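You operate a simulated robot arm through the tools that you are given. There is no shell and no other tool. Be economical: measure what you need, move in short steps, check, and stop when the job is done.

You are at the controls of a simulated two-armed robot. One attempt, no reset.

Task
Press the ball in the press tray flat and put one small scoop of scallion on it.
Fine: slide the tray out for that and leave it out; stand the empty scoop back. Set down upright: small scoop. Where these are worked on the way, their far stop is far enough and under half their travel is too little: press tray.

It is judged by the outcome, as a careful person would: the job done as asked, and still so three seconds after it is handed in. It fails if anything else is knocked over, pushed out of place, dropped, spilled or broken.

Robot
Two 7-joint arms with fingered hands on one trunk, on a base that drives. Base frame: it is fixed to the floor where the robot stands at the start and does not move with it; the origin is under the middle of the robot, x ahead of it, y to its left, z up. Units: mm, degrees, N and s.
The left shoulder is at the start at [27, 215, 1147], the right one opposite. With the tool pointing down near the work surface each hand reaches from about 100 to 680 mm from the robot's upright axis, wherever it stands, measured 20 degrees to its own side. Places, roughly: dough piece (6x6x4 cm) [600, 500, 800]; dough round [500, -1500, 750]; foil cup (7x6x3 cm) [500, 500, 900]; press lever [500, -500, 1000]; press tray [500, -200, 800]; ring of the press tray [500, -300, 800]. Payload 3.6 kg a hand.
The tool frame of a hand sits at the grasp point between the pads (the TCP): z along the fingers, y along the line on which they close. The tips reach 22 mm beyond it. The gripper opens to 132 mm. The gripper's body begins 60 mm behind the TCP. The gripper is a hand of 4 fingers: y runs from the thumb to the fingers, the wrist lies at [0, 0, -203] in the tool frame, and closing takes about 1.5 s.
Orientation is that of the tool frame in the base frame, as a unit quaternion [x, y, z, w]. With the fingers straight down and closing along the base's y, the tool's x points along the base's -x, its y along +y and its z along -z.

Tools
- The arms move only by the tool nudge_tool. It takes "left_deltas", "right_deltas" or both (then of equal length, played together; a hand with none holds still); each is a list of rows, each a list of 3 entries, a list of its own where there are three numbers: the finger opening in mm, from 0 to 132, then the shift along the base's x, y, z in units of 30 mm (1.0 is 30 mm), then the turn, a rotation vector about the base's x, y, z in units of 6 degrees (1.0 is 6 degrees). In form: [[gripper, [x, y, z], [ax, ay, az]], ...]. A call has 1 to 12 rows; each row shifts and turns the commanded pose from where the row before left it. A call with a number of a shift or a turn outside -1 to 1 is refused whole. A row lasts 0.2 s, in which the tool goes at most 50 mm and 8.6 degrees; a call with a longer step from one row to the next is refused whole, and so is a gripper value outside its range. A pose out of reach is approached as far as the arm can. The call stops where the force on the tool passes 40 N (or 10 N more than at its start, if that is more) or the arm is blocked; 0.2 s more then pass. Each finger travels about 108 mm/s and halts on what it meets, pressing with about 33 N; the grip force reading is that of the motor and also rises with nothing between the fingers. The clock runs only during rows and for 0.2 s after the last one: add rows that do not move to give the fingers time. It gives the time, the measured TCP pose, the force on the tool (base axes), the opening and the grip force at its end, in the units of the frame above (readings bear some noise), with the torque about the TCP (base axes, N m) and any sound that the robot's microphone picked up.
- Cameras (640 x 400 px; columns grow to the right, rows downward): "scene" is now at [150.1, 0.1, 1125]; the picture's right is [0.07, -1.00, -0.00], its down [0.21, 0.01, -0.98] and it looks along [0.98, 0.07, 0.21] (base axes); focal length 214 px, centre (320, 200). "left" rides on the left gripper at [-53, -53, -84] in its tool frame; the picture's right is [0.71, -0.71, 0.00], its down [0.53, 0.53, -0.67] and it looks along [0.47, 0.47, 0.74] (tool axes); focal length 247 px, centre (320, 200). "right" rides on the right gripper at [53, -53, -84] in its tool frame; the picture's right is [0.71, 0.71, 0.00], its down [-0.53, 0.53, -0.67] and it looks along [-0.47, 0.47, 0.74] (tool axes); focal length 247 px, centre (320, 200). There is no depth. A picture from a camera that has moved, and an enlarged one, comes with that camera's place and axes in the base frame and with its lens. The place of the scene camera against the robot may be out by one fixed shift of up to 18 mm in any direction.
- snapshot(camera): a new picture of that camera. It takes no simulated time.
- slide_trunk(by): slides the trunk up (or, below 0, down) by that many mm; the arms and the scene camera ride with it, the base frame stays. It gives what a move gives, with no picture.
- base_move(legs): drives the robot by 1 to 6 legs, each [ahead, turn to the left] in mm and degrees, along the robot's own axes; the way and the turn of a leg run together, so that a leg with both is an arc; at most 1500 mm and 180 degrees a leg. The arms and the cameras ride along, it lands a little off, and it stops where it bumps. It gives what a move gives.
- set_grasp(shape, hand): the hand has 4 fingers and takes this shape, open, in about a second: jaw (thumb against the fingers, like two jaws); tri (thumb and two fingers); tip (a fingertip pinch); poke (one finger out to press); point (the index stretched); flat (the hand flat); cup (the hand cupped); fist (a fist). The gripper value then closes the fingers along that shape, each until it touches; the sizes above hold for jaw. It gives what a move gives, with no picture.
- pan_tilt(pan, tilt): turns the head with the scene camera to pan (to the left, within 60 degrees either way) and tilt (down, from -29 to 69), counted from straight ahead of the robot. It gives what a move gives.
- inspect(camera, box): a new picture of the part [left, top, right, bottom] of that camera's present view, enlarged. It takes no simulated time.
- sign_off(): hands the job in; it is judged then, once.

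Work in short steps. Places have to be worked out from the pictures, the camera data and where the tool is seen: move nearer, look again, correct. Check each grasp and each placing, and mend what went wrong. You have 120 turns and 92 pictures in all, those below and enlarged ones among them. Open the grippers and draw the arms clear of the work before you hand the job in, unless the task says otherwise; then end with one line.

The tools are called as a command line: name --argument value ..., lists and objects as JSON in quotes. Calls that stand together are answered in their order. nudge_tool: Moves the arms, as the interface text tells. Its arguments: {"type":"object","properties":{"left_deltas":{"type":"array","items":{"type":"array"}},"right_deltas":{"type":"array","items":{"type":"array"}}},"required":[]} The other tools are called the same way: slide_trunk (by) slides the trunk up or down; set_grasp (shape, hand) gives the hand a shape; base_move (legs) drives the base; pan_tilt (pan, tilt) turns the head that bears the scene camera; snapshot (camera) takes a picture; inspect (camera, box) takes an enlarged picture of a part of a camera's view; sign_off () hands the job in.

At the start:

```text
time: 0.0
left_tool_pos: [354.0, -12.9, 1247.0]
left_orientation: [0.0, 1.0, 0.0, 0.0]
left_force: [0.2, 0.2, -0.1]
left_torque: [-0.01, 0.02, -0.03]
left_gripper_width: 131.8
left_grip_force: 0.1
left_shape: jaw
right_tool_pos: [318.3, -389.1, 1222.0]
right_orientation: [0.0, 1.0, 0.0, 0.0]
right_force: [-0.1, -0.5, 0.1]
right_torque: [0.05, 0.01, -0.02]
right_gripper_width: 132.0
right_grip_force: 0.1
right_shape: jaw
trunk travel left (down, up): [-425.0, 251.0]
robot x, y, heading: [-1.4, -1.2, -0.0]
head pan, tilt: [3.9, -12.1]
```

scene: 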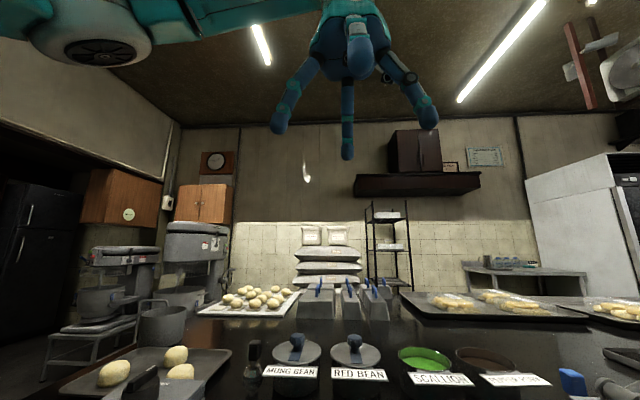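
right: 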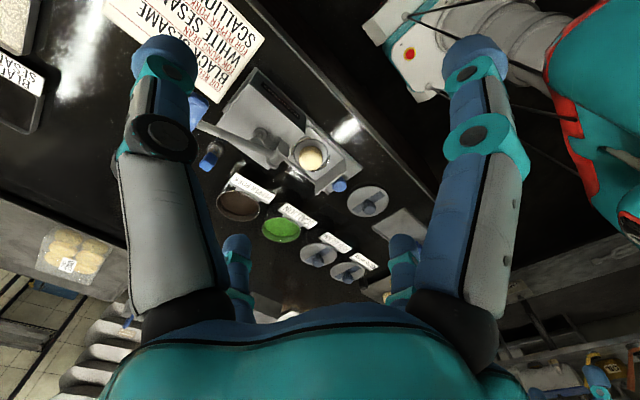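
left: 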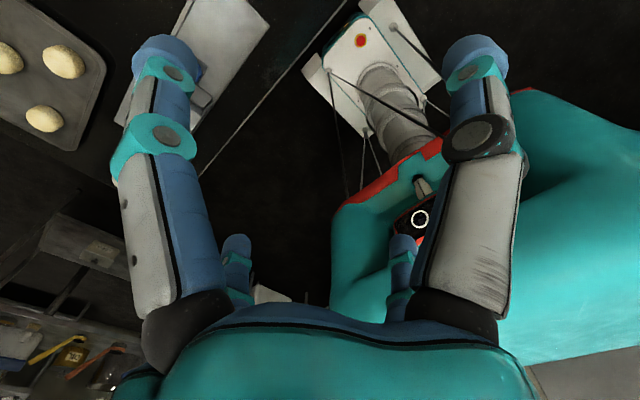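

The press lies to the front right; I tilt the head down and right to look at it.

pan_tilt --pan -25 --tilt 35

snapshot --camera "scene"

```text
time: 1.1
left_tool_pos: [354.4, -13.3, 1247.3]
left_orientation: [0.0, 1.0, 0.0, -0.001]
left_force: [-0.5, 0.0, 0.8]
left_torque: [0.01, -0.04, 0.02]
left_gripper_width: 132.0
left_grip_force: 0.1
left_shape: jaw
right_tool_pos: [317.6, -388.8, 1221.8]
right_orientation: [0.0, 1.0, 0.001, 0.0]
right_force: [1.0, 1.3, 0.3]
right_torque: [-0.01, -0.01, -0.03]
right_gripper_width: 131.7
right_grip_force: 0.1
right_shape: jaw
trunk travel left (down, up): [-425.0, 251.0]
robot x, y, heading: [1.3, 1.1, 0.2]
head pan, tilt: [-25.0, 35.0]
```

```text
88 pictures are left
camera scene: at [147.3, -42.7, 1050.6], right [-0.42, -0.91, 0.0], down [-0.52, 0.24, -0.82], along [0.74, -0.35, -0.57], focal length 214 px, centre (320, 200)
```

scene: 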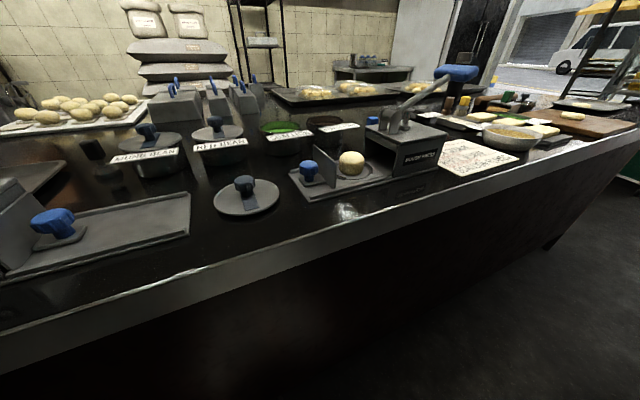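

The press, tray with ball and lever are in view; I look closer.

inspect --camera "scene" --box '[260, 50, 500, 200]'

inspect --camera "scene" --box '[100, 60, 340, 210]'

inspect --camera "right" --box '[180, 60, 420, 300]'

```text
2.67 times, centred on (380, 125) of scene
camera zoom: at [147.3, -42.7, 1050.6], right [-0.42, -0.91, 0.0], down [-0.52, 0.24, -0.82], along [0.74, -0.35, -0.57], focal length 572 px, centre (160, 400)
```

zoom: 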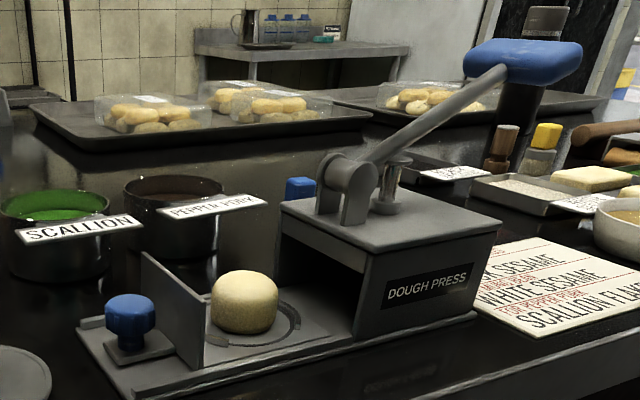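

```text
2.67 times, centred on (220, 135) of scene
camera zoom: at [147.3, -42.7, 1050.6], right [-0.42, -0.91, 0.0], down [-0.52, 0.24, -0.82], along [0.74, -0.35, -0.57], focal length 572 px, centre (587, 373)
```

zoom: 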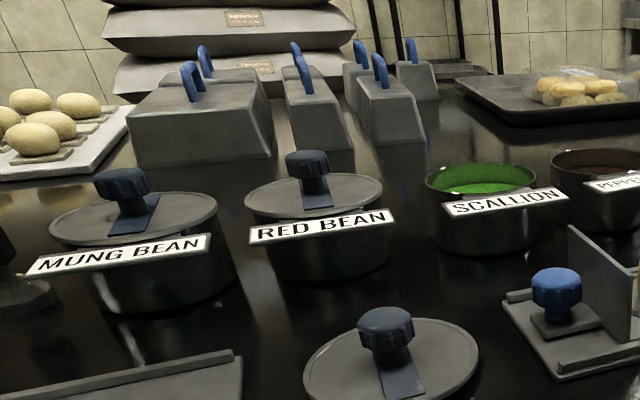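

```text
1.67 times, centred on (300, 180) of right
camera zoom: at [265.1, -442.4, 1306.3], right [-0.71, 0.71, 0.0], down [0.53, 0.53, 0.67], along [0.47, 0.47, -0.74], focal length 412 px, centre (353, 233)
```

zoom: 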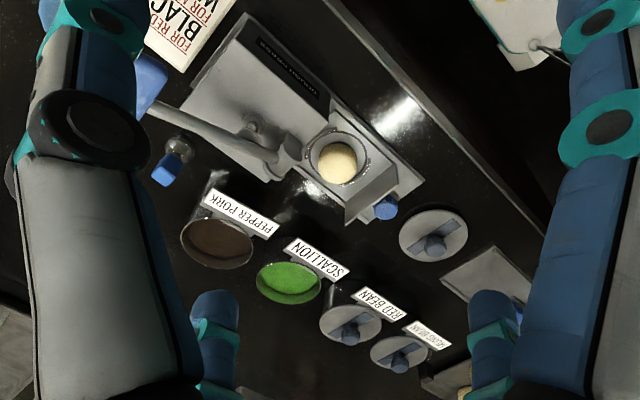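

I look closer at the blue-topped object behind the press and at the bins at the back, searching for the small scoop.

inspect --camera "scene" --box '[350, 60, 430, 140]'

inspect --camera "right" --box '[190, 120, 270, 200]'

inspect --camera "scene" --box '[440, 60, 640, 180]'

```text
5.00 times, centred on (390, 100) of scene
camera zoom: at [147.3, -42.7, 1050.6], right [-0.42, -0.91, 0.0], down [-0.52, 0.24, -0.82], along [0.74, -0.35, -0.57], focal length 1072 px, centre (-30, 700)
```

zoom: 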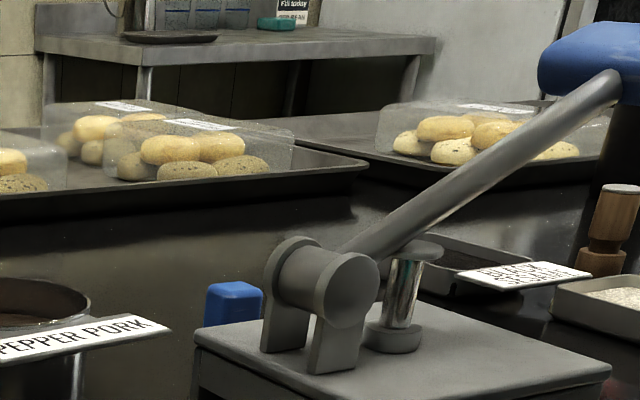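

```text
5.00 times, centred on (230, 160) of right
camera zoom: at [265.1, -442.4, 1306.3], right [-0.71, 0.71, 0.0], down [0.53, 0.53, 0.67], along [0.47, 0.47, -0.74], focal length 1235 px, centre (770, 400)
```

zoom: 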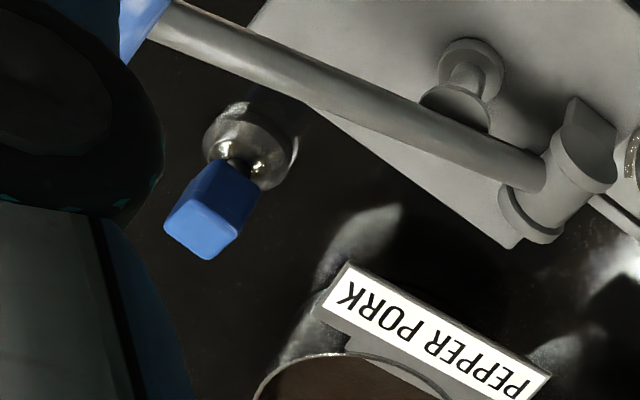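

```text
3.20 times, centred on (540, 120) of scene
camera zoom: at [147.3, -42.7, 1050.6], right [-0.42, -0.91, 0.0], down [-0.52, 0.24, -0.82], along [0.74, -0.35, -0.57], focal length 686 px, centre (-384, 456)
```

zoom: 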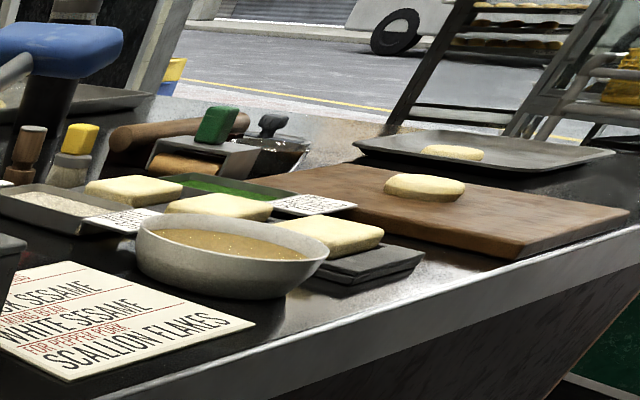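

The blue-handled upright thing behind the press is probably a scoop. I drive sideways (turn right, 300 ahead, turn back) to face the press, then look down.

base_move --legs '[[0, -90], [320, 0], [0, 90]]'

pan_tilt --pan 0 --tilt 30

snapshot --camera "scene"

snapshot --camera "left"

snapshot --camera "right"

```text
time: 4.4
left_tool_pos: [109.8, -341.3, 1247.3]
left_orientation: [0.572, 0.82, 0.0, 0.001]
left_force: [-0.9, 0.8, -0.7]
left_torque: [0.04, -0.04, 0.01]
left_gripper_width: 131.6
left_grip_force: 0.0
left_shape: jaw
right_tool_pos: [-256.0, -439.0, 1223.5]
right_orientation: [0.573, 0.82, 0.0, 0.0]
right_force: [-1.0, -0.1, -1.0]
right_torque: [-0.01, -0.02, 0.01]
right_gripper_width: 132.0
right_grip_force: 0.1
right_shape: jaw
trunk travel left (down, up): [-425.0, 251.0]
robot x, y, heading: [45.7, 17.0, -71.9]
head pan, tilt: [-25.0, 35.0]
stopped in leg 1: the robot was blocked; the commanded pose is now the measured one
```

```text
time: 5.3
left_tool_pos: [113.8, -341.4, 1249.4]
left_orientation: [0.572, 0.82, -0.001, 0.0]
left_force: [-0.2, 0.0, -0.5]
left_torque: [0.05, 0.0, -0.02]
left_gripper_width: 131.7
left_grip_force: 0.1
left_shape: jaw
right_tool_pos: [-252.2, -436.4, 1223.7]
right_orientation: [0.572, 0.82, -0.001, -0.001]
right_force: [-0.4, 0.1, 0.7]
right_torque: [0.02, 0.0, -0.01]
right_gripper_width: 131.9
right_grip_force: 0.1
right_shape: jaw
trunk travel left (down, up): [-425.0, 251.0]
robot x, y, heading: [44.1, 12.9, -72.1]
head pan, tilt: [0.0, 30.0]
```

```text
81 pictures are left
camera scene: at [87.7, -149.7, 1058.2], right [-0.95, -0.31, 0.0], down [-0.15, 0.48, -0.87], along [0.27, -0.82, -0.5], focal length 214 px, centre (320, 200)
```

scene: 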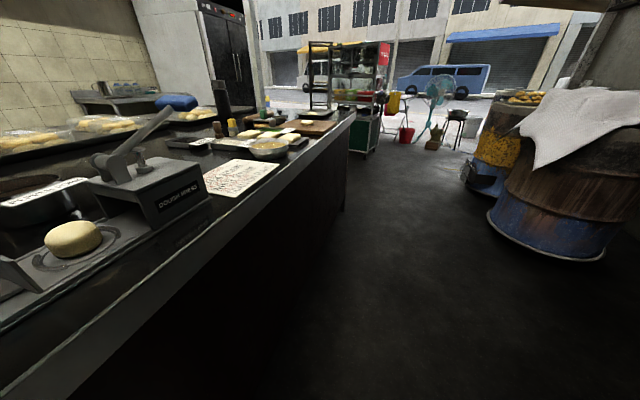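

```text
80 pictures are left
camera left: at [83.7, -408.0, 1332.7], right [-0.91, 0.42, 0.0], down [0.31, 0.68, 0.67], along [0.28, 0.61, -0.74], focal length 247 px, centre (320, 200)
```

left: 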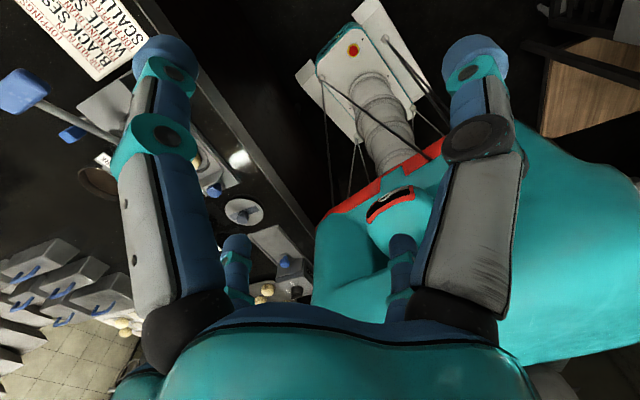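

```text
79 pictures are left
camera right: at [-320.9, -403.6, 1307.5], right [0.42, 0.91, 0.0], down [0.68, -0.31, 0.67], along [0.61, -0.28, -0.74], focal length 247 px, centre (320, 200)
```

right: 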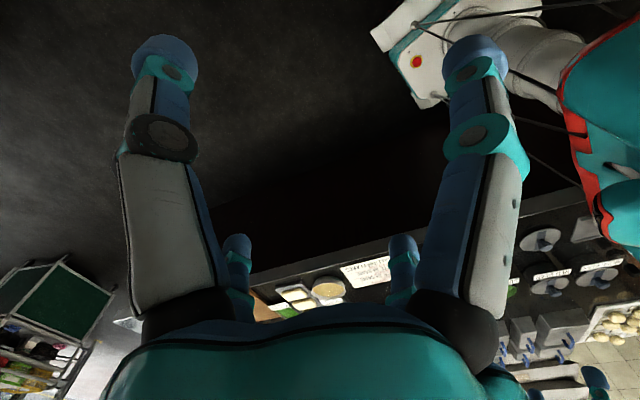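

The turn got blocked close to the counter. I turn back, reverse 250 mm, then do the sideways trip with more room.

base_move --legs '[[0, 72], [-250, 0], [0, -90]]'

```text
time: 8.7
left_tool_pos: [408.4, -53.2, 1247.9]
left_orientation: [0.015, 1.0, -0.002, -0.002]
left_force: [-0.1, 0.1, -0.7]
left_torque: [-0.04, 0.03, -0.02]
left_gripper_width: 131.8
left_grip_force: 0.1
left_shape: jaw
right_tool_pos: [358.3, -427.3, 1224.3]
right_orientation: [0.015, 1.0, -0.002, -0.001]
right_force: [1.1, 0.5, -0.2]
right_torque: [0.0, 0.01, 0.01]
right_gripper_width: 132.1
right_grip_force: 0.1
right_shape: jaw
trunk travel left (down, up): [-425.0, 251.0]
robot x, y, heading: [47.6, -33.2, -2.9]
head pan, tilt: [0.0, 30.0]
stopped in leg 1: the robot was blocked; the commanded pose is now the measured one
```

Nearly back to straight; I reverse 250 mm now.

base_move --legs '[[-280, 0]]'

snapshot --camera "scene"

```text
time: 10.6
left_tool_pos: [128.2, -42.7, 1249.8]
left_orientation: [0.017, 1.0, 0.0, 0.001]
left_force: [0.7, 0.0, -0.1]
left_torque: [0.03, -0.02, 0.02]
left_gripper_width: 132.2
left_grip_force: 0.1
left_shape: jaw
right_tool_pos: [77.6, -419.3, 1224.0]
right_orientation: [0.017, 1.0, 0.0, 0.0]
right_force: [0.1, 0.2, -0.7]
right_torque: [0.0, -0.04, 0.04]
right_gripper_width: 132.2
right_grip_force: 0.1
right_shape: jaw
trunk travel left (down, up): [-425.0, 251.0]
robot x, y, heading: [-228.4, -22.3, -3.0]
head pan, tilt: [0.0, 30.0]
```

```text
78 pictures are left
camera scene: at [-73.5, -33.7, 1058.5], right [-0.05, -1.0, 0.0], down [-0.5, 0.03, -0.87], along [0.86, -0.05, -0.5], focal length 214 px, centre (320, 200)
```

scene: 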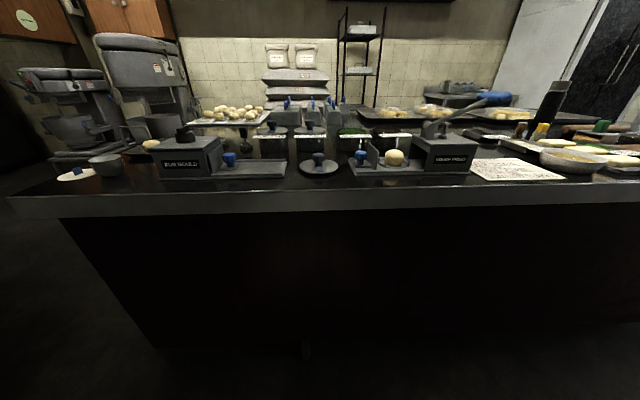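

Nothing looks disturbed. Now turn right, 310 ahead, turn back.

base_move --legs '[[0, -87], [310, 0], [0, 90]]'

```text
time: 13.9
left_tool_pos: [-131.1, -371.0, 1250.6]
left_orientation: [0.588, 0.809, 0.001, 0.0]
left_force: [-0.5, -0.3, -0.6]
left_torque: [0.0, -0.02, 0.01]
left_gripper_width: 132.0
left_grip_force: 0.1
left_shape: jaw
right_tool_pos: [-499.7, -451.2, 1223.7]
right_orientation: [0.589, 0.808, 0.001, 0.0]
right_force: [0.1, 0.1, -0.4]
right_torque: [0.02, -0.05, 0.02]
right_gripper_width: 131.6
right_grip_force: 0.1
right_shape: jaw
trunk travel left (down, up): [-425.0, 251.0]
robot x, y, heading: [-183.2, -9.0, -75.2]
head pan, tilt: [0.0, 30.0]
stopped in leg 1: the robot was blocked; the commanded pose is now the measured one
```

Blocked again at -75; the push was away from -x, so something stands to the robot's right. I look that way.

pan_tilt --pan -55 --tilt 30

snapshot --camera "scene"

snapshot --camera "right"

```text
time: 15.2
left_tool_pos: [-126.8, -369.2, 1250.9]
left_orientation: [0.587, 0.809, 0.0, -0.001]
left_force: [-0.3, -0.6, 0.2]
left_torque: [0.0, 0.03, 0.03]
left_gripper_width: 131.9
left_grip_force: 0.2
left_shape: jaw
right_tool_pos: [-497.1, -450.0, 1226.4]
right_orientation: [0.588, 0.809, -0.001, -0.002]
right_force: [0.6, 0.5, -0.3]
right_torque: [0.03, 0.02, -0.02]
right_gripper_width: 132.1
right_grip_force: 0.1
right_shape: jaw
trunk travel left (down, up): [-425.0, 251.0]
robot x, y, heading: [-185.1, -5.4, -75.3]
head pan, tilt: [-55.0, 30.0]
```

```text
77 pictures are left
camera scene: at [-231.3, -155.9, 1058.3], right [-0.76, 0.65, 0.0], down [0.32, 0.38, -0.87], along [-0.56, -0.66, -0.5], focal length 214 px, centre (320, 200)
```

scene: 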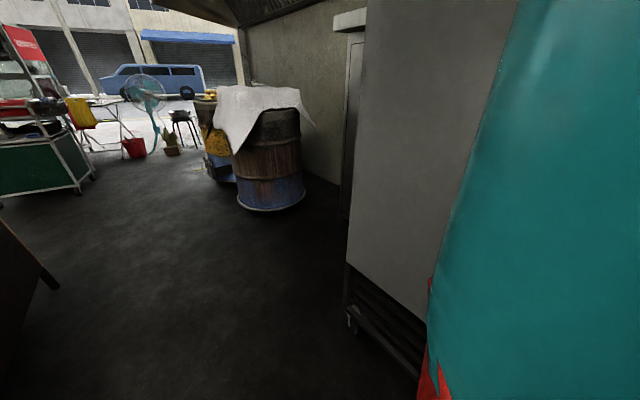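

```text
76 pictures are left
camera right: at [-563.9, -415.0, 1309.2], right [0.46, 0.89, 0.0], down [0.66, -0.34, 0.67], along [0.59, -0.3, -0.74], focal length 247 px, centre (320, 200)
```

right: 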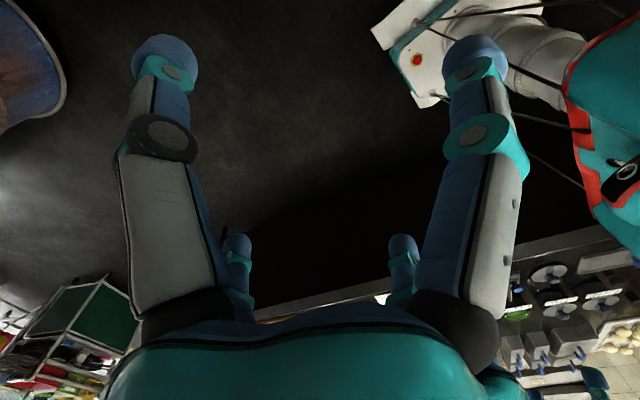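

A tall cabinet behind-right blocks the right elbow. From here driving ahead at this heading goes away from it, so I go 330 ahead then turn back.

base_move --legs '[[330, 0], [0, 75]]'

pan_tilt --pan 0 --tilt 30

snapshot --camera "scene"

```text
time: 20.4
left_tool_pos: [271.5, -386.5, 1249.5]
left_orientation: [0.006, 1.0, -0.002, -0.001]
left_force: [0.9, 0.9, -0.6]
left_torque: [-0.05, 0.04, -0.01]
left_gripper_width: 132.0
left_grip_force: 0.1
left_shape: jaw
right_tool_pos: [227.1, -764.4, 1225.7]
right_orientation: [0.005, 1.0, 0.0, -0.001]
right_force: [0.6, -0.8, 0.3]
right_torque: [0.02, 0.04, 0.02]
right_gripper_width: 132.0
right_grip_force: 0.0
right_shape: jaw
trunk travel left (down, up): [-425.0, 251.0]
robot x, y, heading: [-99.6, -377.9, -2.7]
head pan, tilt: [-55.0, 30.0]
stopped in leg 2: the robot was blocked; the commanded pose is now the measured one
```

```text
time: 21.7
left_tool_pos: [269.8, -390.6, 1251.3]
left_orientation: [0.006, 1.0, 0.0, 0.0]
left_force: [-0.8, -1.1, 0.2]
left_torque: [0.0, 0.01, -0.01]
left_gripper_width: 132.0
left_grip_force: 0.1
left_shape: jaw
right_tool_pos: [227.1, -766.6, 1225.5]
right_orientation: [0.006, 1.0, 0.0, -0.002]
right_force: [-0.1, -0.2, -0.3]
right_torque: [-0.01, 0.02, 0.0]
right_gripper_width: 132.0
right_grip_force: 0.0
right_shape: jaw
trunk travel left (down, up): [-425.0, 251.0]
robot x, y, heading: [-97.4, -380.3, -2.7]
head pan, tilt: [0.0, 30.0]
```

```text
75 pictures are left
camera scene: at [60.8, -390.9, 1058.3], right [-0.05, -1.0, 0.0], down [-0.5, 0.02, -0.87], along [0.86, -0.04, -0.5], focal length 214 px, centre (320, 200)
```

scene: 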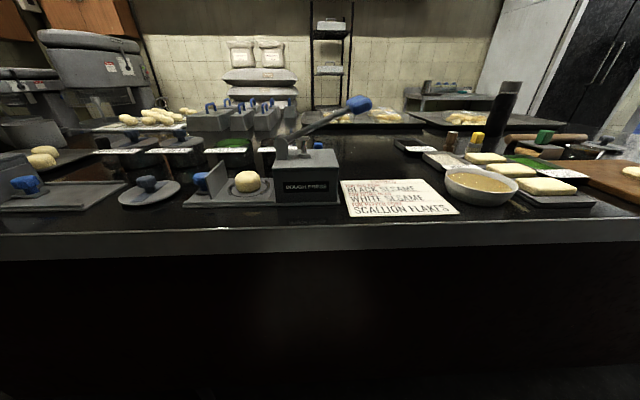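

I'm facing the press. I drive 140 ahead and straighten.

base_move --legs '[[140, 2.7]]'

pan_tilt --pan 12 --tilt 42

snapshot --camera "scene"

snapshot --camera "left"

snapshot --camera "right"

```text
time: 23.0
left_tool_pos: [413.9, -377.6, 1250.3]
left_orientation: [-0.017, 1.0, 0.0, -0.001]
left_force: [0.8, 0.2, -0.6]
left_torque: [-0.02, 0.06, 0.0]
left_gripper_width: 132.3
left_grip_force: 0.2
left_shape: jaw
right_tool_pos: [387.4, -754.7, 1224.2]
right_orientation: [-0.017, 1.0, 0.0, -0.004]
right_force: [0.4, 0.3, 0.1]
right_torque: [-0.04, 0.06, 0.03]
right_gripper_width: 131.9
right_grip_force: 0.1
right_shape: jaw
trunk travel left (down, up): [-425.0, 251.0]
robot x, y, heading: [41.8, -379.0, 0.2]
head pan, tilt: [0.0, 30.0]
```

```text
time: 23.7
left_tool_pos: [410.5, -377.5, 1252.1]
left_orientation: [-0.016, 1.0, 0.0, 0.001]
left_force: [0.4, -0.2, -0.2]
left_torque: [0.0, 0.02, -0.05]
left_gripper_width: 131.9
left_grip_force: 0.1
left_shape: jaw
right_tool_pos: [385.3, -754.9, 1226.6]
right_orientation: [-0.017, 1.0, 0.0, 0.0]
right_force: [0.3, -0.5, -0.8]
right_torque: [-0.02, -0.02, 0.02]
right_gripper_width: 131.8
right_grip_force: 0.1
right_shape: jaw
trunk travel left (down, up): [-425.0, 251.0]
robot x, y, heading: [45.1, -380.7, 0.3]
head pan, tilt: [12.0, 42.0]
```

```text
74 pictures are left
camera scene: at [193.4, -370.9, 1040.1], right [0.21, -0.98, 0.0], down [-0.65, -0.14, -0.74], along [0.73, 0.15, -0.67], focal length 214 px, centre (320, 200)
```

scene: 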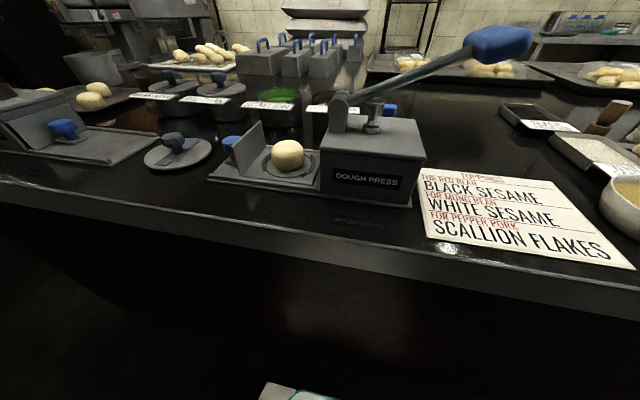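

```text
73 pictures are left
camera left: at [466.8, -427.5, 1336.5], right [-0.68, -0.73, 0.0], down [-0.54, 0.51, 0.67], along [-0.49, 0.46, -0.74], focal length 247 px, centre (320, 200)
```

left: 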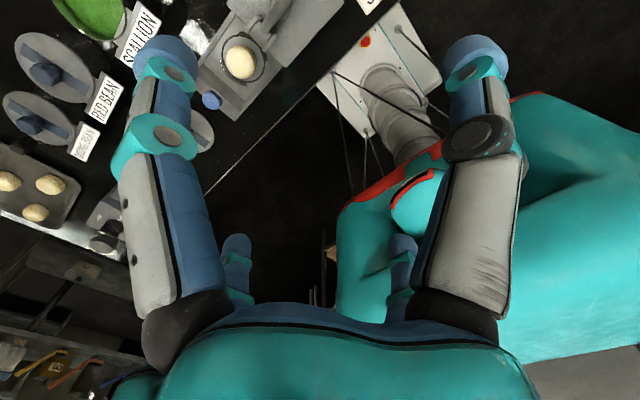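

```text
72 pictures are left
camera right: at [334.6, -810.0, 1309.8], right [-0.73, 0.68, 0.0], down [0.51, 0.54, 0.67], along [0.45, 0.49, -0.74], focal length 247 px, centre (320, 200)
```

right: 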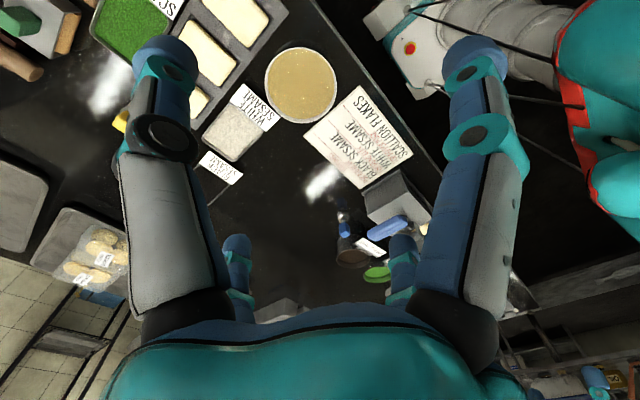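

Zoom on the press/scoop and on the scallion pot, and the green tray at the right.

inspect --camera "scene" --box '[220, 20, 440, 210]'

inspect --camera "right" --box '[320, 190, 460, 290]'

pan_tilt --pan -35 --tilt 35

snapshot --camera "scene"

```text
2.11 times, centred on (330, 115) of scene
camera zoom: at [193.4, -370.9, 1040.1], right [0.21, -0.98, 0.0], down [-0.65, -0.14, -0.74], along [0.73, 0.15, -0.67], focal length 452 px, centre (299, 379)
```

zoom: 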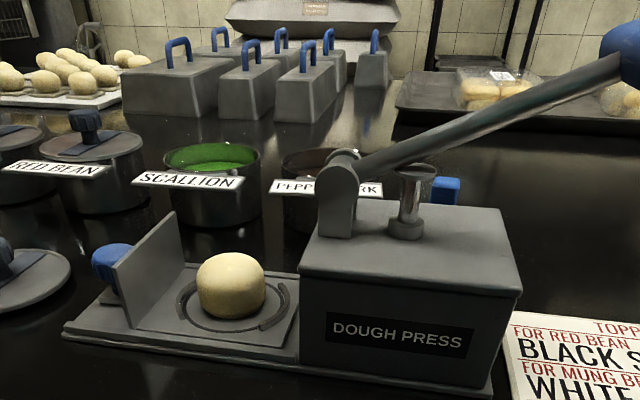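

```text
4.00 times, centred on (390, 240) of right
camera zoom: at [334.6, -810.0, 1309.8], right [-0.73, 0.68, 0.0], down [0.51, 0.54, 0.67], along [0.45, 0.49, -0.74], focal length 988 px, centre (40, 40)
```

zoom: 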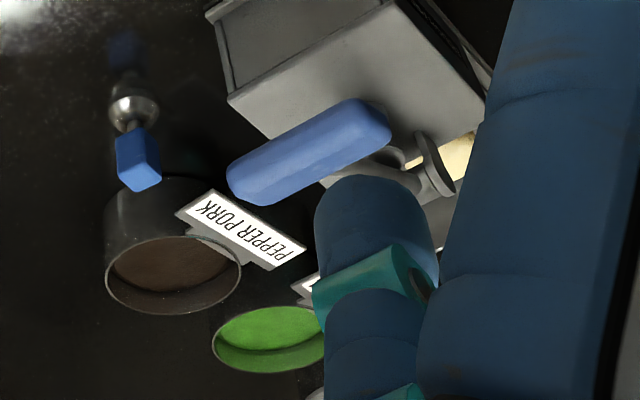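

```text
time: 24.9
left_tool_pos: [411.9, -378.2, 1252.2]
left_orientation: [-0.017, 1.0, 0.0, 0.0]
left_force: [1.3, 0.8, -0.6]
left_torque: [0.01, 0.04, 0.05]
left_gripper_width: 131.9
left_grip_force: 0.0
left_shape: jaw
right_tool_pos: [385.6, -754.6, 1226.4]
right_orientation: [-0.016, 1.0, 0.001, -0.001]
right_force: [-0.1, 0.2, -0.4]
right_torque: [0.03, 0.0, 0.01]
right_gripper_width: 131.8
right_grip_force: 0.0
right_shape: jaw
trunk travel left (down, up): [-425.0, 251.0]
robot x, y, heading: [48.0, -383.1, 0.2]
head pan, tilt: [-35.0, 35.0]
```

```text
69 pictures are left
camera scene: at [184.3, -438.6, 1050.5], right [-0.57, -0.82, 0.0], down [-0.47, 0.33, -0.82], along [0.67, -0.47, -0.57], focal length 214 px, centre (320, 200)
```

scene: 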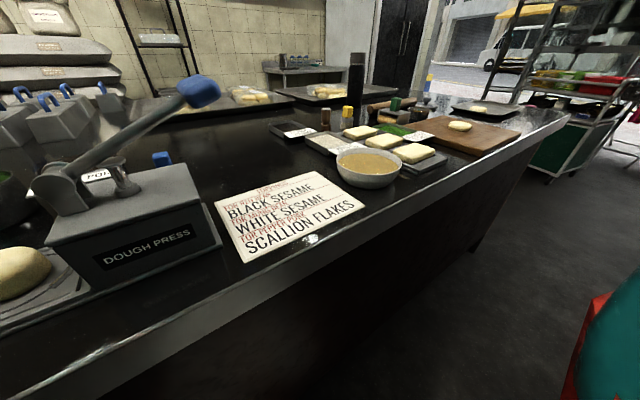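

Knob of the tray triangulates to about (473,-170,875), ball (470,-262,870). I move the left hand above the knob, turning it -90° so it closes along x.

nudge_tool --left_deltas '[[132, [0.172, 0.575, -0.422], [0, 0, -1]], [132, [0.172, 0.575, -0.422], [0, 0, -1]], [132, [0.172, 0.575, -0.422], [0, 0, -1]], [132, [0.172, 0.575, -0.422], [0, 0, -1]], [132, [0.172, 0.575, -0.422], [0, 0, -1]], [132, [0.172, 0.575, -0.422], [0, 0, -1]], [100, [0.172, 0.575, -0.422], [0, 0, -1]], [100, [0.172, 0.575, -0.422], [0, 0, -1]], [80, [0.172, 0.575, -0.422], [0, 0, -1]], [80, [0.172, 0.575, -0.422], [0, 0, -1]], [80, [0.172, 0.575, -0.422], [0, 0, -1]], [80, [0.172, 0.575, -0.422], [0, 0, -1]]]'

nudge_tool --left_deltas '[[80, [0, 0, -0.5], [0, 0, -1]], [80, [0, 0, -0.5], [0, 0, -1]], [80, [0, 0, -0.5], [0, 0, -0.7]], [80, [0, 0, 0], [0, 0, 0]]]'

pan_tilt --pan 15 --tilt 35

snapshot --camera "scene"

snapshot --camera "left"

```text
time: 27.5
left_tool_pos: [475.8, -170.4, 1099.1]
left_orientation: [0.575, 0.818, -0.002, 0.0]
left_force: [0.6, -0.3, -0.4]
left_torque: [-0.01, 0.02, -0.02]
left_gripper_width: 80.8
left_grip_force: 0.0
left_shape: jaw
right_tool_pos: [385.0, -754.3, 1225.8]
right_orientation: [-0.017, 1.0, 0.0, 0.0]
right_force: [-0.3, -0.5, 0.5]
right_torque: [0.0, -0.04, -0.03]
right_gripper_width: 132.0
right_grip_force: 0.1
right_shape: jaw
trunk travel left (down, up): [-425.0, 251.0]
robot x, y, heading: [45.6, -382.0, 0.0]
head pan, tilt: [-35.0, 35.0]
```

```text
time: 28.5
left_tool_pos: [473.9, -171.1, 1055.0]
left_orientation: [0.685, 0.729, -0.001, -0.001]
left_force: [-0.1, -0.8, -0.3]
left_torque: [0.03, 0.02, 0.02]
left_gripper_width: 80.5
left_grip_force: 0.0
left_shape: jaw
right_tool_pos: [385.1, -753.8, 1226.0]
right_orientation: [-0.016, 1.0, 0.0, 0.0]
right_force: [1.2, 1.0, -0.1]
right_torque: [-0.03, 0.01, 0.0]
right_gripper_width: 132.0
right_grip_force: 0.2
right_shape: jaw
trunk travel left (down, up): [-425.0, 251.0]
robot x, y, heading: [44.6, -382.8, -0.0]
head pan, tilt: [-35.0, 35.0]
```

```text
time: 29.7
left_tool_pos: [473.8, -171.3, 1054.5]
left_orientation: [0.684, 0.729, 0.0, 0.0]
left_force: [0.7, 0.2, -0.7]
left_torque: [-0.02, 0.01, 0.0]
left_gripper_width: 80.7
left_grip_force: 0.1
left_shape: jaw
right_tool_pos: [385.5, -755.6, 1225.7]
right_orientation: [-0.016, 1.0, 0.001, -0.001]
right_force: [-0.9, 0.1, -0.2]
right_torque: [-0.03, 0.03, 0.02]
right_gripper_width: 132.2
right_grip_force: 0.0
right_shape: jaw
trunk travel left (down, up): [-425.0, 251.0]
robot x, y, heading: [44.6, -384.2, 0.1]
head pan, tilt: [15.0, 35.0]
```

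```text
68 pictures are left
camera scene: at [197.1, -365.4, 1050.5], right [0.26, -0.97, 0.0], down [-0.55, -0.15, -0.82], along [0.79, 0.21, -0.57], focal length 214 px, centre (320, 200)
```

scene: 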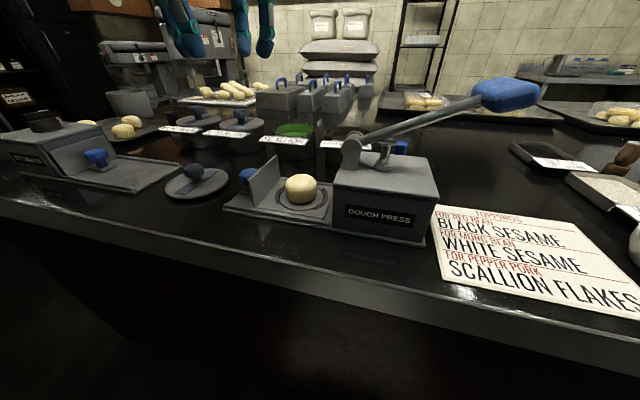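

```text
67 pictures are left
camera left: at [425.7, -226.6, 1138.5], right [-0.75, 0.66, 0.0], down [0.49, 0.56, 0.67], along [0.44, 0.5, -0.74], focal length 247 px, centre (320, 200)
```

left: 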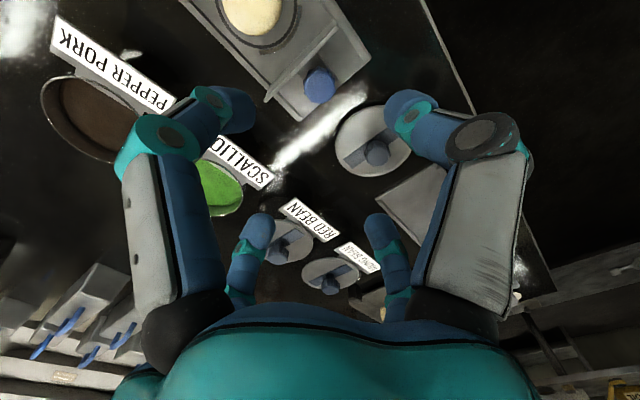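

Left camera puts the knob at about (478,-167). I descend to TCP z≈882 with 64 mm opening.

nudge_tool --left_deltas '[[64, [0.1, 0.1, -0.95], [0, 0, -0.6]], [64, [0, 0, -0.95], [0, 0, 0]], [64, [0, 0, -0.95], [0, 0, 0]], [64, [0, 0, -0.95], [0, 0, 0]], [64, [0, 0, -0.95], [0, 0, 0]], [64, [0, 0, 0], [0, 0, 0]]]'

inspect --camera "scene" --box '[170, 80, 370, 240]'

snapshot --camera "left"

```text
time: 31.1
left_tool_pos: [475.0, -167.6, 909.9]
left_orientation: [0.707, 0.707, -0.001, -0.001]
left_force: [0.3, 1.0, 0.4]
left_torque: [-0.01, 0.01, 0.01]
left_gripper_width: 64.5
left_grip_force: 0.0
left_shape: jaw
right_tool_pos: [386.0, -755.3, 1224.8]
right_orientation: [-0.017, 1.0, 0.001, 0.0]
right_force: [0.1, 1.0, -0.1]
right_torque: [0.01, 0.0, 0.0]
right_gripper_width: 132.0
right_grip_force: 0.0
right_shape: jaw
trunk travel left (down, up): [-425.0, 251.0]
robot x, y, heading: [45.5, -384.2, -0.0]
head pan, tilt: [15.0, 35.0]
```

```text
2.50 times, centred on (270, 160) of scene
camera zoom: at [197.0, -365.4, 1050.5], right [0.26, -0.97, 0.0], down [-0.55, -0.15, -0.82], along [0.79, 0.21, -0.57], focal length 536 px, centre (445, 300)
```

zoom: 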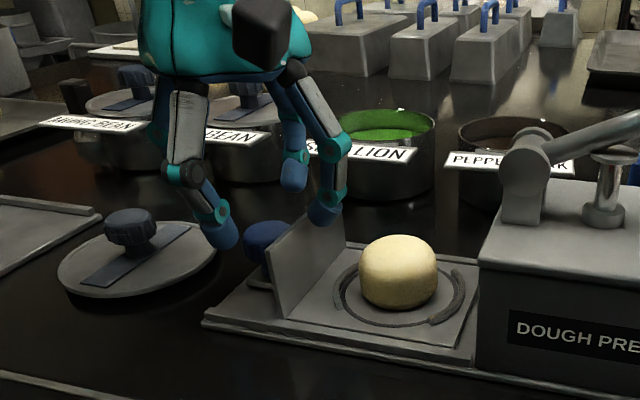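

```text
65 pictures are left
camera left: at [423.9, -219.8, 994.2], right [-0.71, 0.71, 0.0], down [0.53, 0.53, 0.67], along [0.47, 0.47, -0.75], focal length 247 px, centre (320, 200)
```

left: 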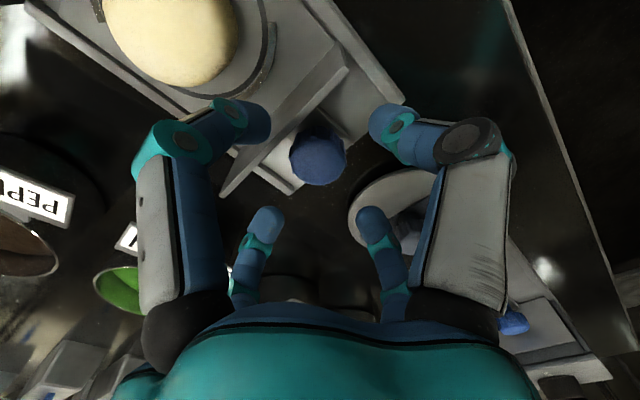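

The finger tips seem not quite along x as expected. I raise 40 mm, close in free air and look where the fingers meet.

nudge_tool --left_deltas '[[30, [0, 0, 1], [0, 0, 0]], [10, [0, 0, 0.6], [0, 0, 0]], [10, [0, 0, 0], [0, 0, 0]], [10, [0, 0, 0], [0, 0, 0]], [10, [0, 0, 0], [0, 0, 0]]]'

snapshot --camera "left"

inspect --camera "scene" --box '[170, 40, 370, 200]'

```text
time: 32.3
left_tool_pos: [474.7, -166.1, 958.2]
left_orientation: [0.707, 0.707, -0.001, 0.001]
left_force: [-0.2, -1.2, -0.2]
left_torque: [0.03, -0.02, -0.02]
left_gripper_width: 10.2
left_grip_force: 0.0
left_shape: jaw
right_tool_pos: [386.1, -754.2, 1225.6]
right_orientation: [-0.016, 1.0, 0.001, -0.001]
right_force: [-0.5, -0.6, -0.2]
right_torque: [0.01, 0.0, 0.01]
right_gripper_width: 131.9
right_grip_force: 0.1
right_shape: jaw
trunk travel left (down, up): [-425.0, 251.0]
robot x, y, heading: [42.6, -381.8, 0.1]
head pan, tilt: [15.0, 35.0]
```

```text
64 pictures are left
camera left: at [423.9, -218.1, 1043.3], right [-0.71, 0.71, 0.0], down [0.53, 0.53, 0.67], along [0.47, 0.47, -0.74], focal length 247 px, centre (320, 200)
```

left: 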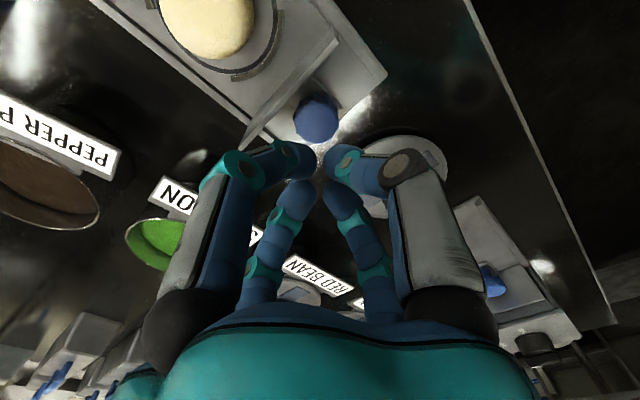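

```text
2.50 times, centred on (270, 120) of scene
camera zoom: at [197.1, -365.3, 1050.5], right [0.26, -0.97, 0.0], down [-0.55, -0.15, -0.82], along [0.79, 0.21, -0.57], focal length 536 px, centre (445, 400)
```

zoom: 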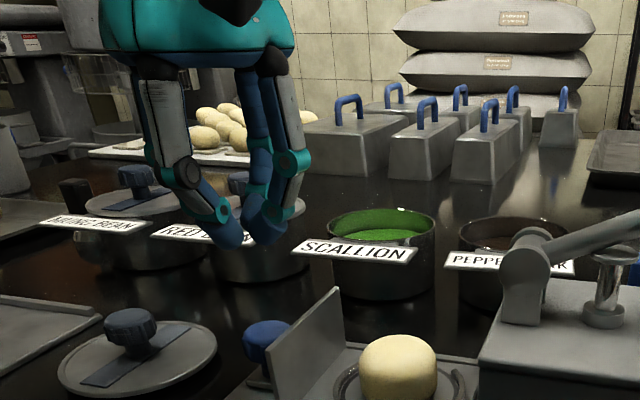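

The hand is visually a four-finger cross, so the -y finger would clash with the plate. I try the fingertip pinch shape and look.

set_grasp --hand "left" --shape "tip"

nudge_tool --left_deltas '[[60, [0, 0, 0], [0, 0, 0]], [60, [0, 0, 0], [0, 0, 0]], [60, [0, 0, 0], [0, 0, 0]], [60, [0, 0, 0], [0, 0, 0]]]'

snapshot --camera "left"

inspect --camera "scene" --box '[170, 40, 370, 200]'

```text
time: 33.2
left_tool_pos: [475.8, -166.5, 959.4]
left_orientation: [0.706, 0.708, -0.001, 0.001]
left_force: [0.8, -0.6, 0.3]
left_torque: [-0.03, -0.01, -0.01]
left_gripper_width: 131.9
left_grip_force: 0.1
left_shape: tip
right_tool_pos: [386.6, -755.5, 1226.6]
right_orientation: [-0.016, 1.0, 0.001, -0.001]
right_force: [0.5, 0.1, -0.2]
right_torque: [0.02, 0.02, 0.01]
right_gripper_width: 131.9
right_grip_force: 0.1
right_shape: jaw
trunk travel left (down, up): [-425.0, 251.0]
robot x, y, heading: [42.7, -380.9, 0.2]
head pan, tilt: [15.0, 35.0]
```

```text
time: 34.2
left_tool_pos: [475.9, -166.0, 958.5]
left_orientation: [0.707, 0.708, -0.001, 0.0]
left_force: [0.4, 0.5, -0.9]
left_torque: [-0.02, -0.01, 0.0]
left_gripper_width: 60.5
left_grip_force: 0.2
left_shape: tip
right_tool_pos: [386.0, -755.6, 1226.1]
right_orientation: [-0.017, 1.0, 0.001, -0.001]
right_force: [-0.1, 0.0, -0.2]
right_torque: [-0.02, 0.0, -0.01]
right_gripper_width: 132.3
right_grip_force: 0.1
right_shape: jaw
trunk travel left (down, up): [-425.0, 251.0]
robot x, y, heading: [43.2, -383.2, 0.3]
head pan, tilt: [15.0, 35.0]
```

```text
62 pictures are left
camera left: at [423.8, -218.1, 1043.2], right [-0.71, 0.71, 0.0], down [0.53, 0.53, 0.67], along [0.47, 0.47, -0.74], focal length 247 px, centre (320, 200)
```

left: 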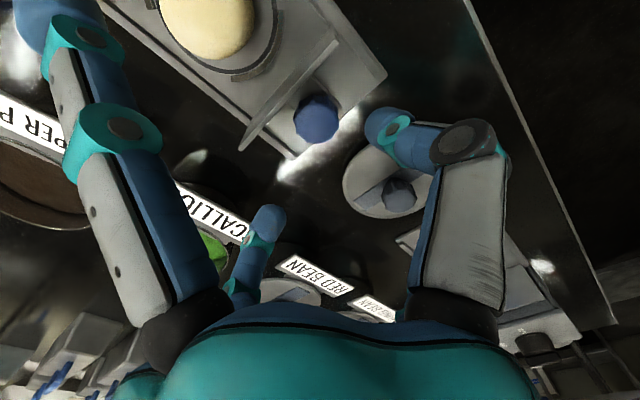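

```text
2.50 times, centred on (270, 120) of scene
camera zoom: at [197.1, -365.3, 1050.5], right [0.26, -0.97, 0.0], down [-0.55, -0.15, -0.82], along [0.79, 0.21, -0.57], focal length 536 px, centre (445, 400)
```

zoom: 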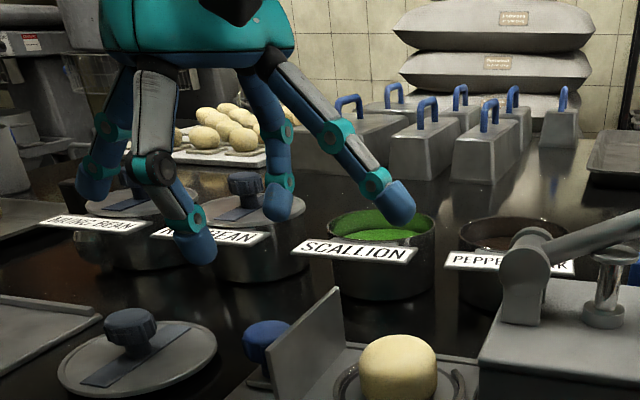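

The pinch splays side fingers over the ball, so no. I go back to jaw, turn the hand +45° so that all four fingers go at diagonals around the knob, with a narrow opening.

set_grasp --hand "left" --shape "jaw"

nudge_tool --left_deltas '[[44, [0, 0, 0], [0, 0, 1]], [44, [0, 0, 0], [0, 0, 1]], [44, [0, 0, 0], [0, 0, 1]], [44, [0, 0, 0], [0, 0, 1]], [44, [0, 0, -0.33], [0, 0, 1]], [44, [0, 0, -0.33], [0, 0, 1]], [44, [0, 0, -0.33], [0, 0, 1]], [44, [0, 0, 0], [0, 0, 0.5]], [44, [0, 0, 0], [0, 0, 0]]]'

snapshot --camera "left"

inspect --camera "scene" --box '[190, 80, 350, 220]'

```text
time: 35.1
left_tool_pos: [474.5, -164.9, 958.2]
left_orientation: [0.707, 0.707, -0.001, 0.0]
left_force: [0.2, 0.0, 0.0]
left_torque: [0.01, -0.03, 0.01]
left_gripper_width: 132.2
left_grip_force: 0.2
left_shape: jaw
right_tool_pos: [386.6, -755.4, 1225.7]
right_orientation: [-0.017, 1.0, 0.0, -0.001]
right_force: [-0.9, 0.1, -0.1]
right_torque: [-0.01, 0.0, 0.0]
right_gripper_width: 131.8
right_grip_force: 0.1
right_shape: jaw
trunk travel left (down, up): [-425.0, 251.0]
robot x, y, heading: [46.4, -382.1, 0.1]
head pan, tilt: [15.0, 35.0]
```

```text
time: 37.1
left_tool_pos: [475.3, -167.9, 930.2]
left_orientation: [0.38, 0.925, 0.0, -0.001]
left_force: [-0.5, -0.3, -0.2]
left_torque: [-0.02, 0.04, -0.01]
left_gripper_width: 44.5
left_grip_force: 0.2
left_shape: jaw
right_tool_pos: [385.2, -755.6, 1225.0]
right_orientation: [-0.017, 1.0, 0.001, 0.0]
right_force: [0.0, -0.3, -0.3]
right_torque: [-0.03, 0.03, 0.04]
right_gripper_width: 131.9
right_grip_force: 0.0
right_shape: jaw
trunk travel left (down, up): [-425.0, 251.0]
robot x, y, heading: [42.8, -380.7, 0.1]
head pan, tilt: [15.0, 35.0]
```

```text
60 pictures are left
camera left: at [477.3, -241.8, 1014.8], right [-1.0, 0.0, 0.0], down [0.0, 0.74, 0.67], along [0.0, 0.67, -0.74], focal length 247 px, centre (320, 200)
```

left: 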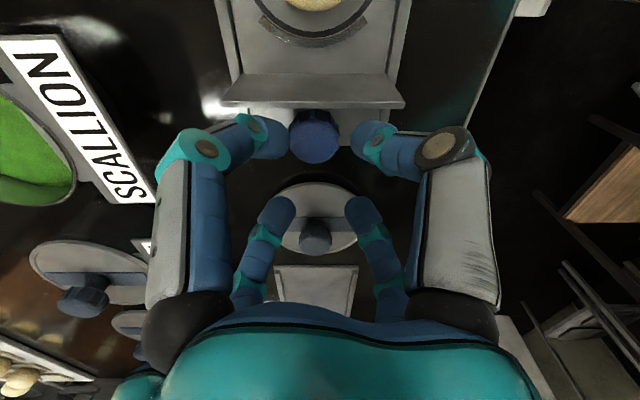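

```text
2.86 times, centred on (270, 150) of scene
camera zoom: at [197.1, -365.3, 1050.5], right [0.26, -0.97, 0.0], down [-0.55, -0.15, -0.82], along [0.79, 0.21, -0.57], focal length 613 px, centre (463, 343)
```

zoom: 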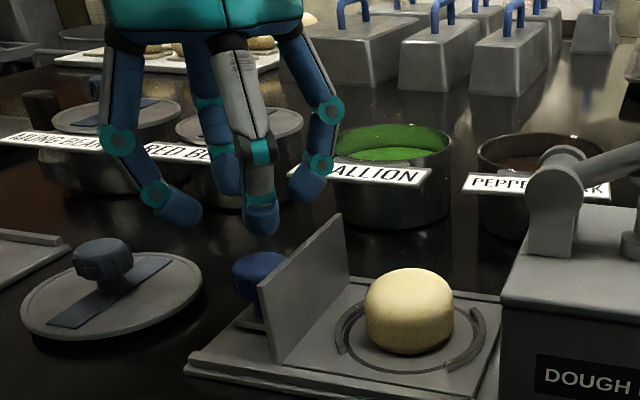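

The diagonal arrangement fits between plate (y≈-199) and knob (≈(480,-171)). I shift x +4 mm, descend 46 mm and close.

nudge_tool --left_deltas '[[44, [0.13, 0, -0.5], [0, 0, 0]], [44, [0, 0, -0.5], [0, 0, 0]], [44, [0, 0, -0.5], [0, 0, 0]], [44, [0, 0, 0], [0, 0, 0]]]'

snapshot --camera "left"

```text
time: 38.1
left_tool_pos: [479.4, -168.8, 884.4]
left_orientation: [0.382, 0.924, 0.0, 0.0]
left_force: [-0.1, 0.2, 0.9]
left_torque: [-0.03, 0.02, 0.04]
left_gripper_width: 44.4
left_grip_force: 0.2
left_shape: jaw
right_tool_pos: [385.4, -755.6, 1227.0]
right_orientation: [-0.016, 1.0, 0.0, -0.001]
right_force: [0.4, -0.7, -0.2]
right_torque: [0.0, -0.05, 0.01]
right_gripper_width: 132.1
right_grip_force: 0.0
right_shape: jaw
trunk travel left (down, up): [-425.0, 251.0]
robot x, y, heading: [44.9, -384.5, 0.1]
head pan, tilt: [15.0, 35.0]
```

```text
58 pictures are left
camera left: at [481.7, -241.2, 970.2], right [-1.0, 0.0, 0.0], down [0.0, 0.74, 0.67], along [0.0, 0.67, -0.74], focal length 247 px, centre (320, 200)
```

left: 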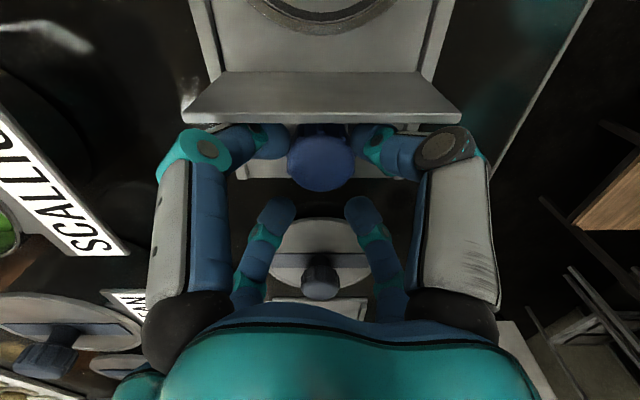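

Fingers are around the knob with no contact. I close.

nudge_tool --left_deltas '[[20, [0, 0, 0], [0, 0, 0]], [20, [0, 0, 0], [0, 0, 0]], [20, [0, 0, 0], [0, 0, 0]], [20, [0, 0, 0], [0, 0, 0]]]'

nudge_tool --left_deltas '[[20, [0, -0.33, 0], [0, 0, 0]], [20, [0, -0.33, 0], [0, 0, 0]], [20, [0, -0.33, 0], [0, 0, 0]]]'

snapshot --camera "scene"

```text
time: 39.1
left_tool_pos: [479.4, -167.3, 885.5]
left_orientation: [0.382, 0.924, -0.001, -0.002]
left_force: [-2.2, 0.4, -8.2]
left_torque: [-0.11, 0.04, -0.01]
left_gripper_width: 30.1
left_grip_force: 32.7
left_shape: jaw
right_tool_pos: [387.4, -754.9, 1226.4]
right_orientation: [-0.017, 1.0, 0.0, -0.002]
right_force: [0.1, 0.7, 0.2]
right_torque: [0.04, 0.02, 0.0]
right_gripper_width: 131.8
right_grip_force: 0.0
right_shape: jaw
trunk travel left (down, up): [-425.0, 251.0]
robot x, y, heading: [45.6, -381.9, -0.1]
head pan, tilt: [15.0, 35.0]
```

```text
time: 39.9
left_tool_pos: [481.0, -199.1, 885.0]
left_orientation: [0.382, 0.924, -0.001, 0.0]
left_force: [-8.1, 0.1, -5.4]
left_torque: [-0.11, 0.19, -0.08]
left_gripper_width: 30.2
left_grip_force: 32.7
left_shape: jaw
right_tool_pos: [385.3, -755.1, 1226.0]
right_orientation: [-0.017, 1.0, 0.001, 0.0]
right_force: [0.5, -0.2, -0.3]
right_torque: [-0.03, -0.03, 0.0]
right_gripper_width: 132.0
right_grip_force: 0.1
right_shape: jaw
trunk travel left (down, up): [-425.0, 251.0]
robot x, y, heading: [46.1, -381.9, 0.2]
head pan, tilt: [15.0, 35.0]
```

```text
57 pictures are left
camera scene: at [196.5, -365.3, 1050.6], right [0.26, -0.97, 0.0], down [-0.55, -0.15, -0.82], along [0.79, 0.21, -0.57], focal length 214 px, centre (320, 200)
```

scene: 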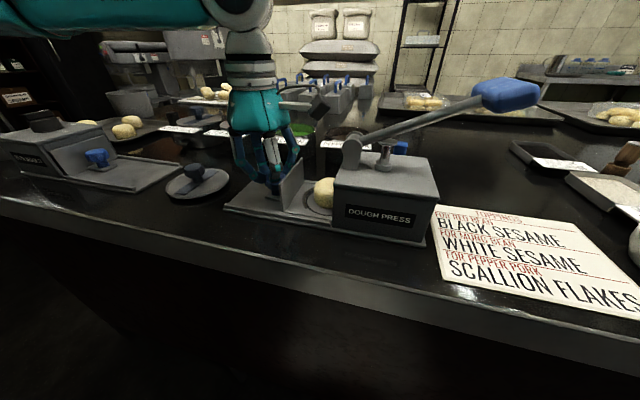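

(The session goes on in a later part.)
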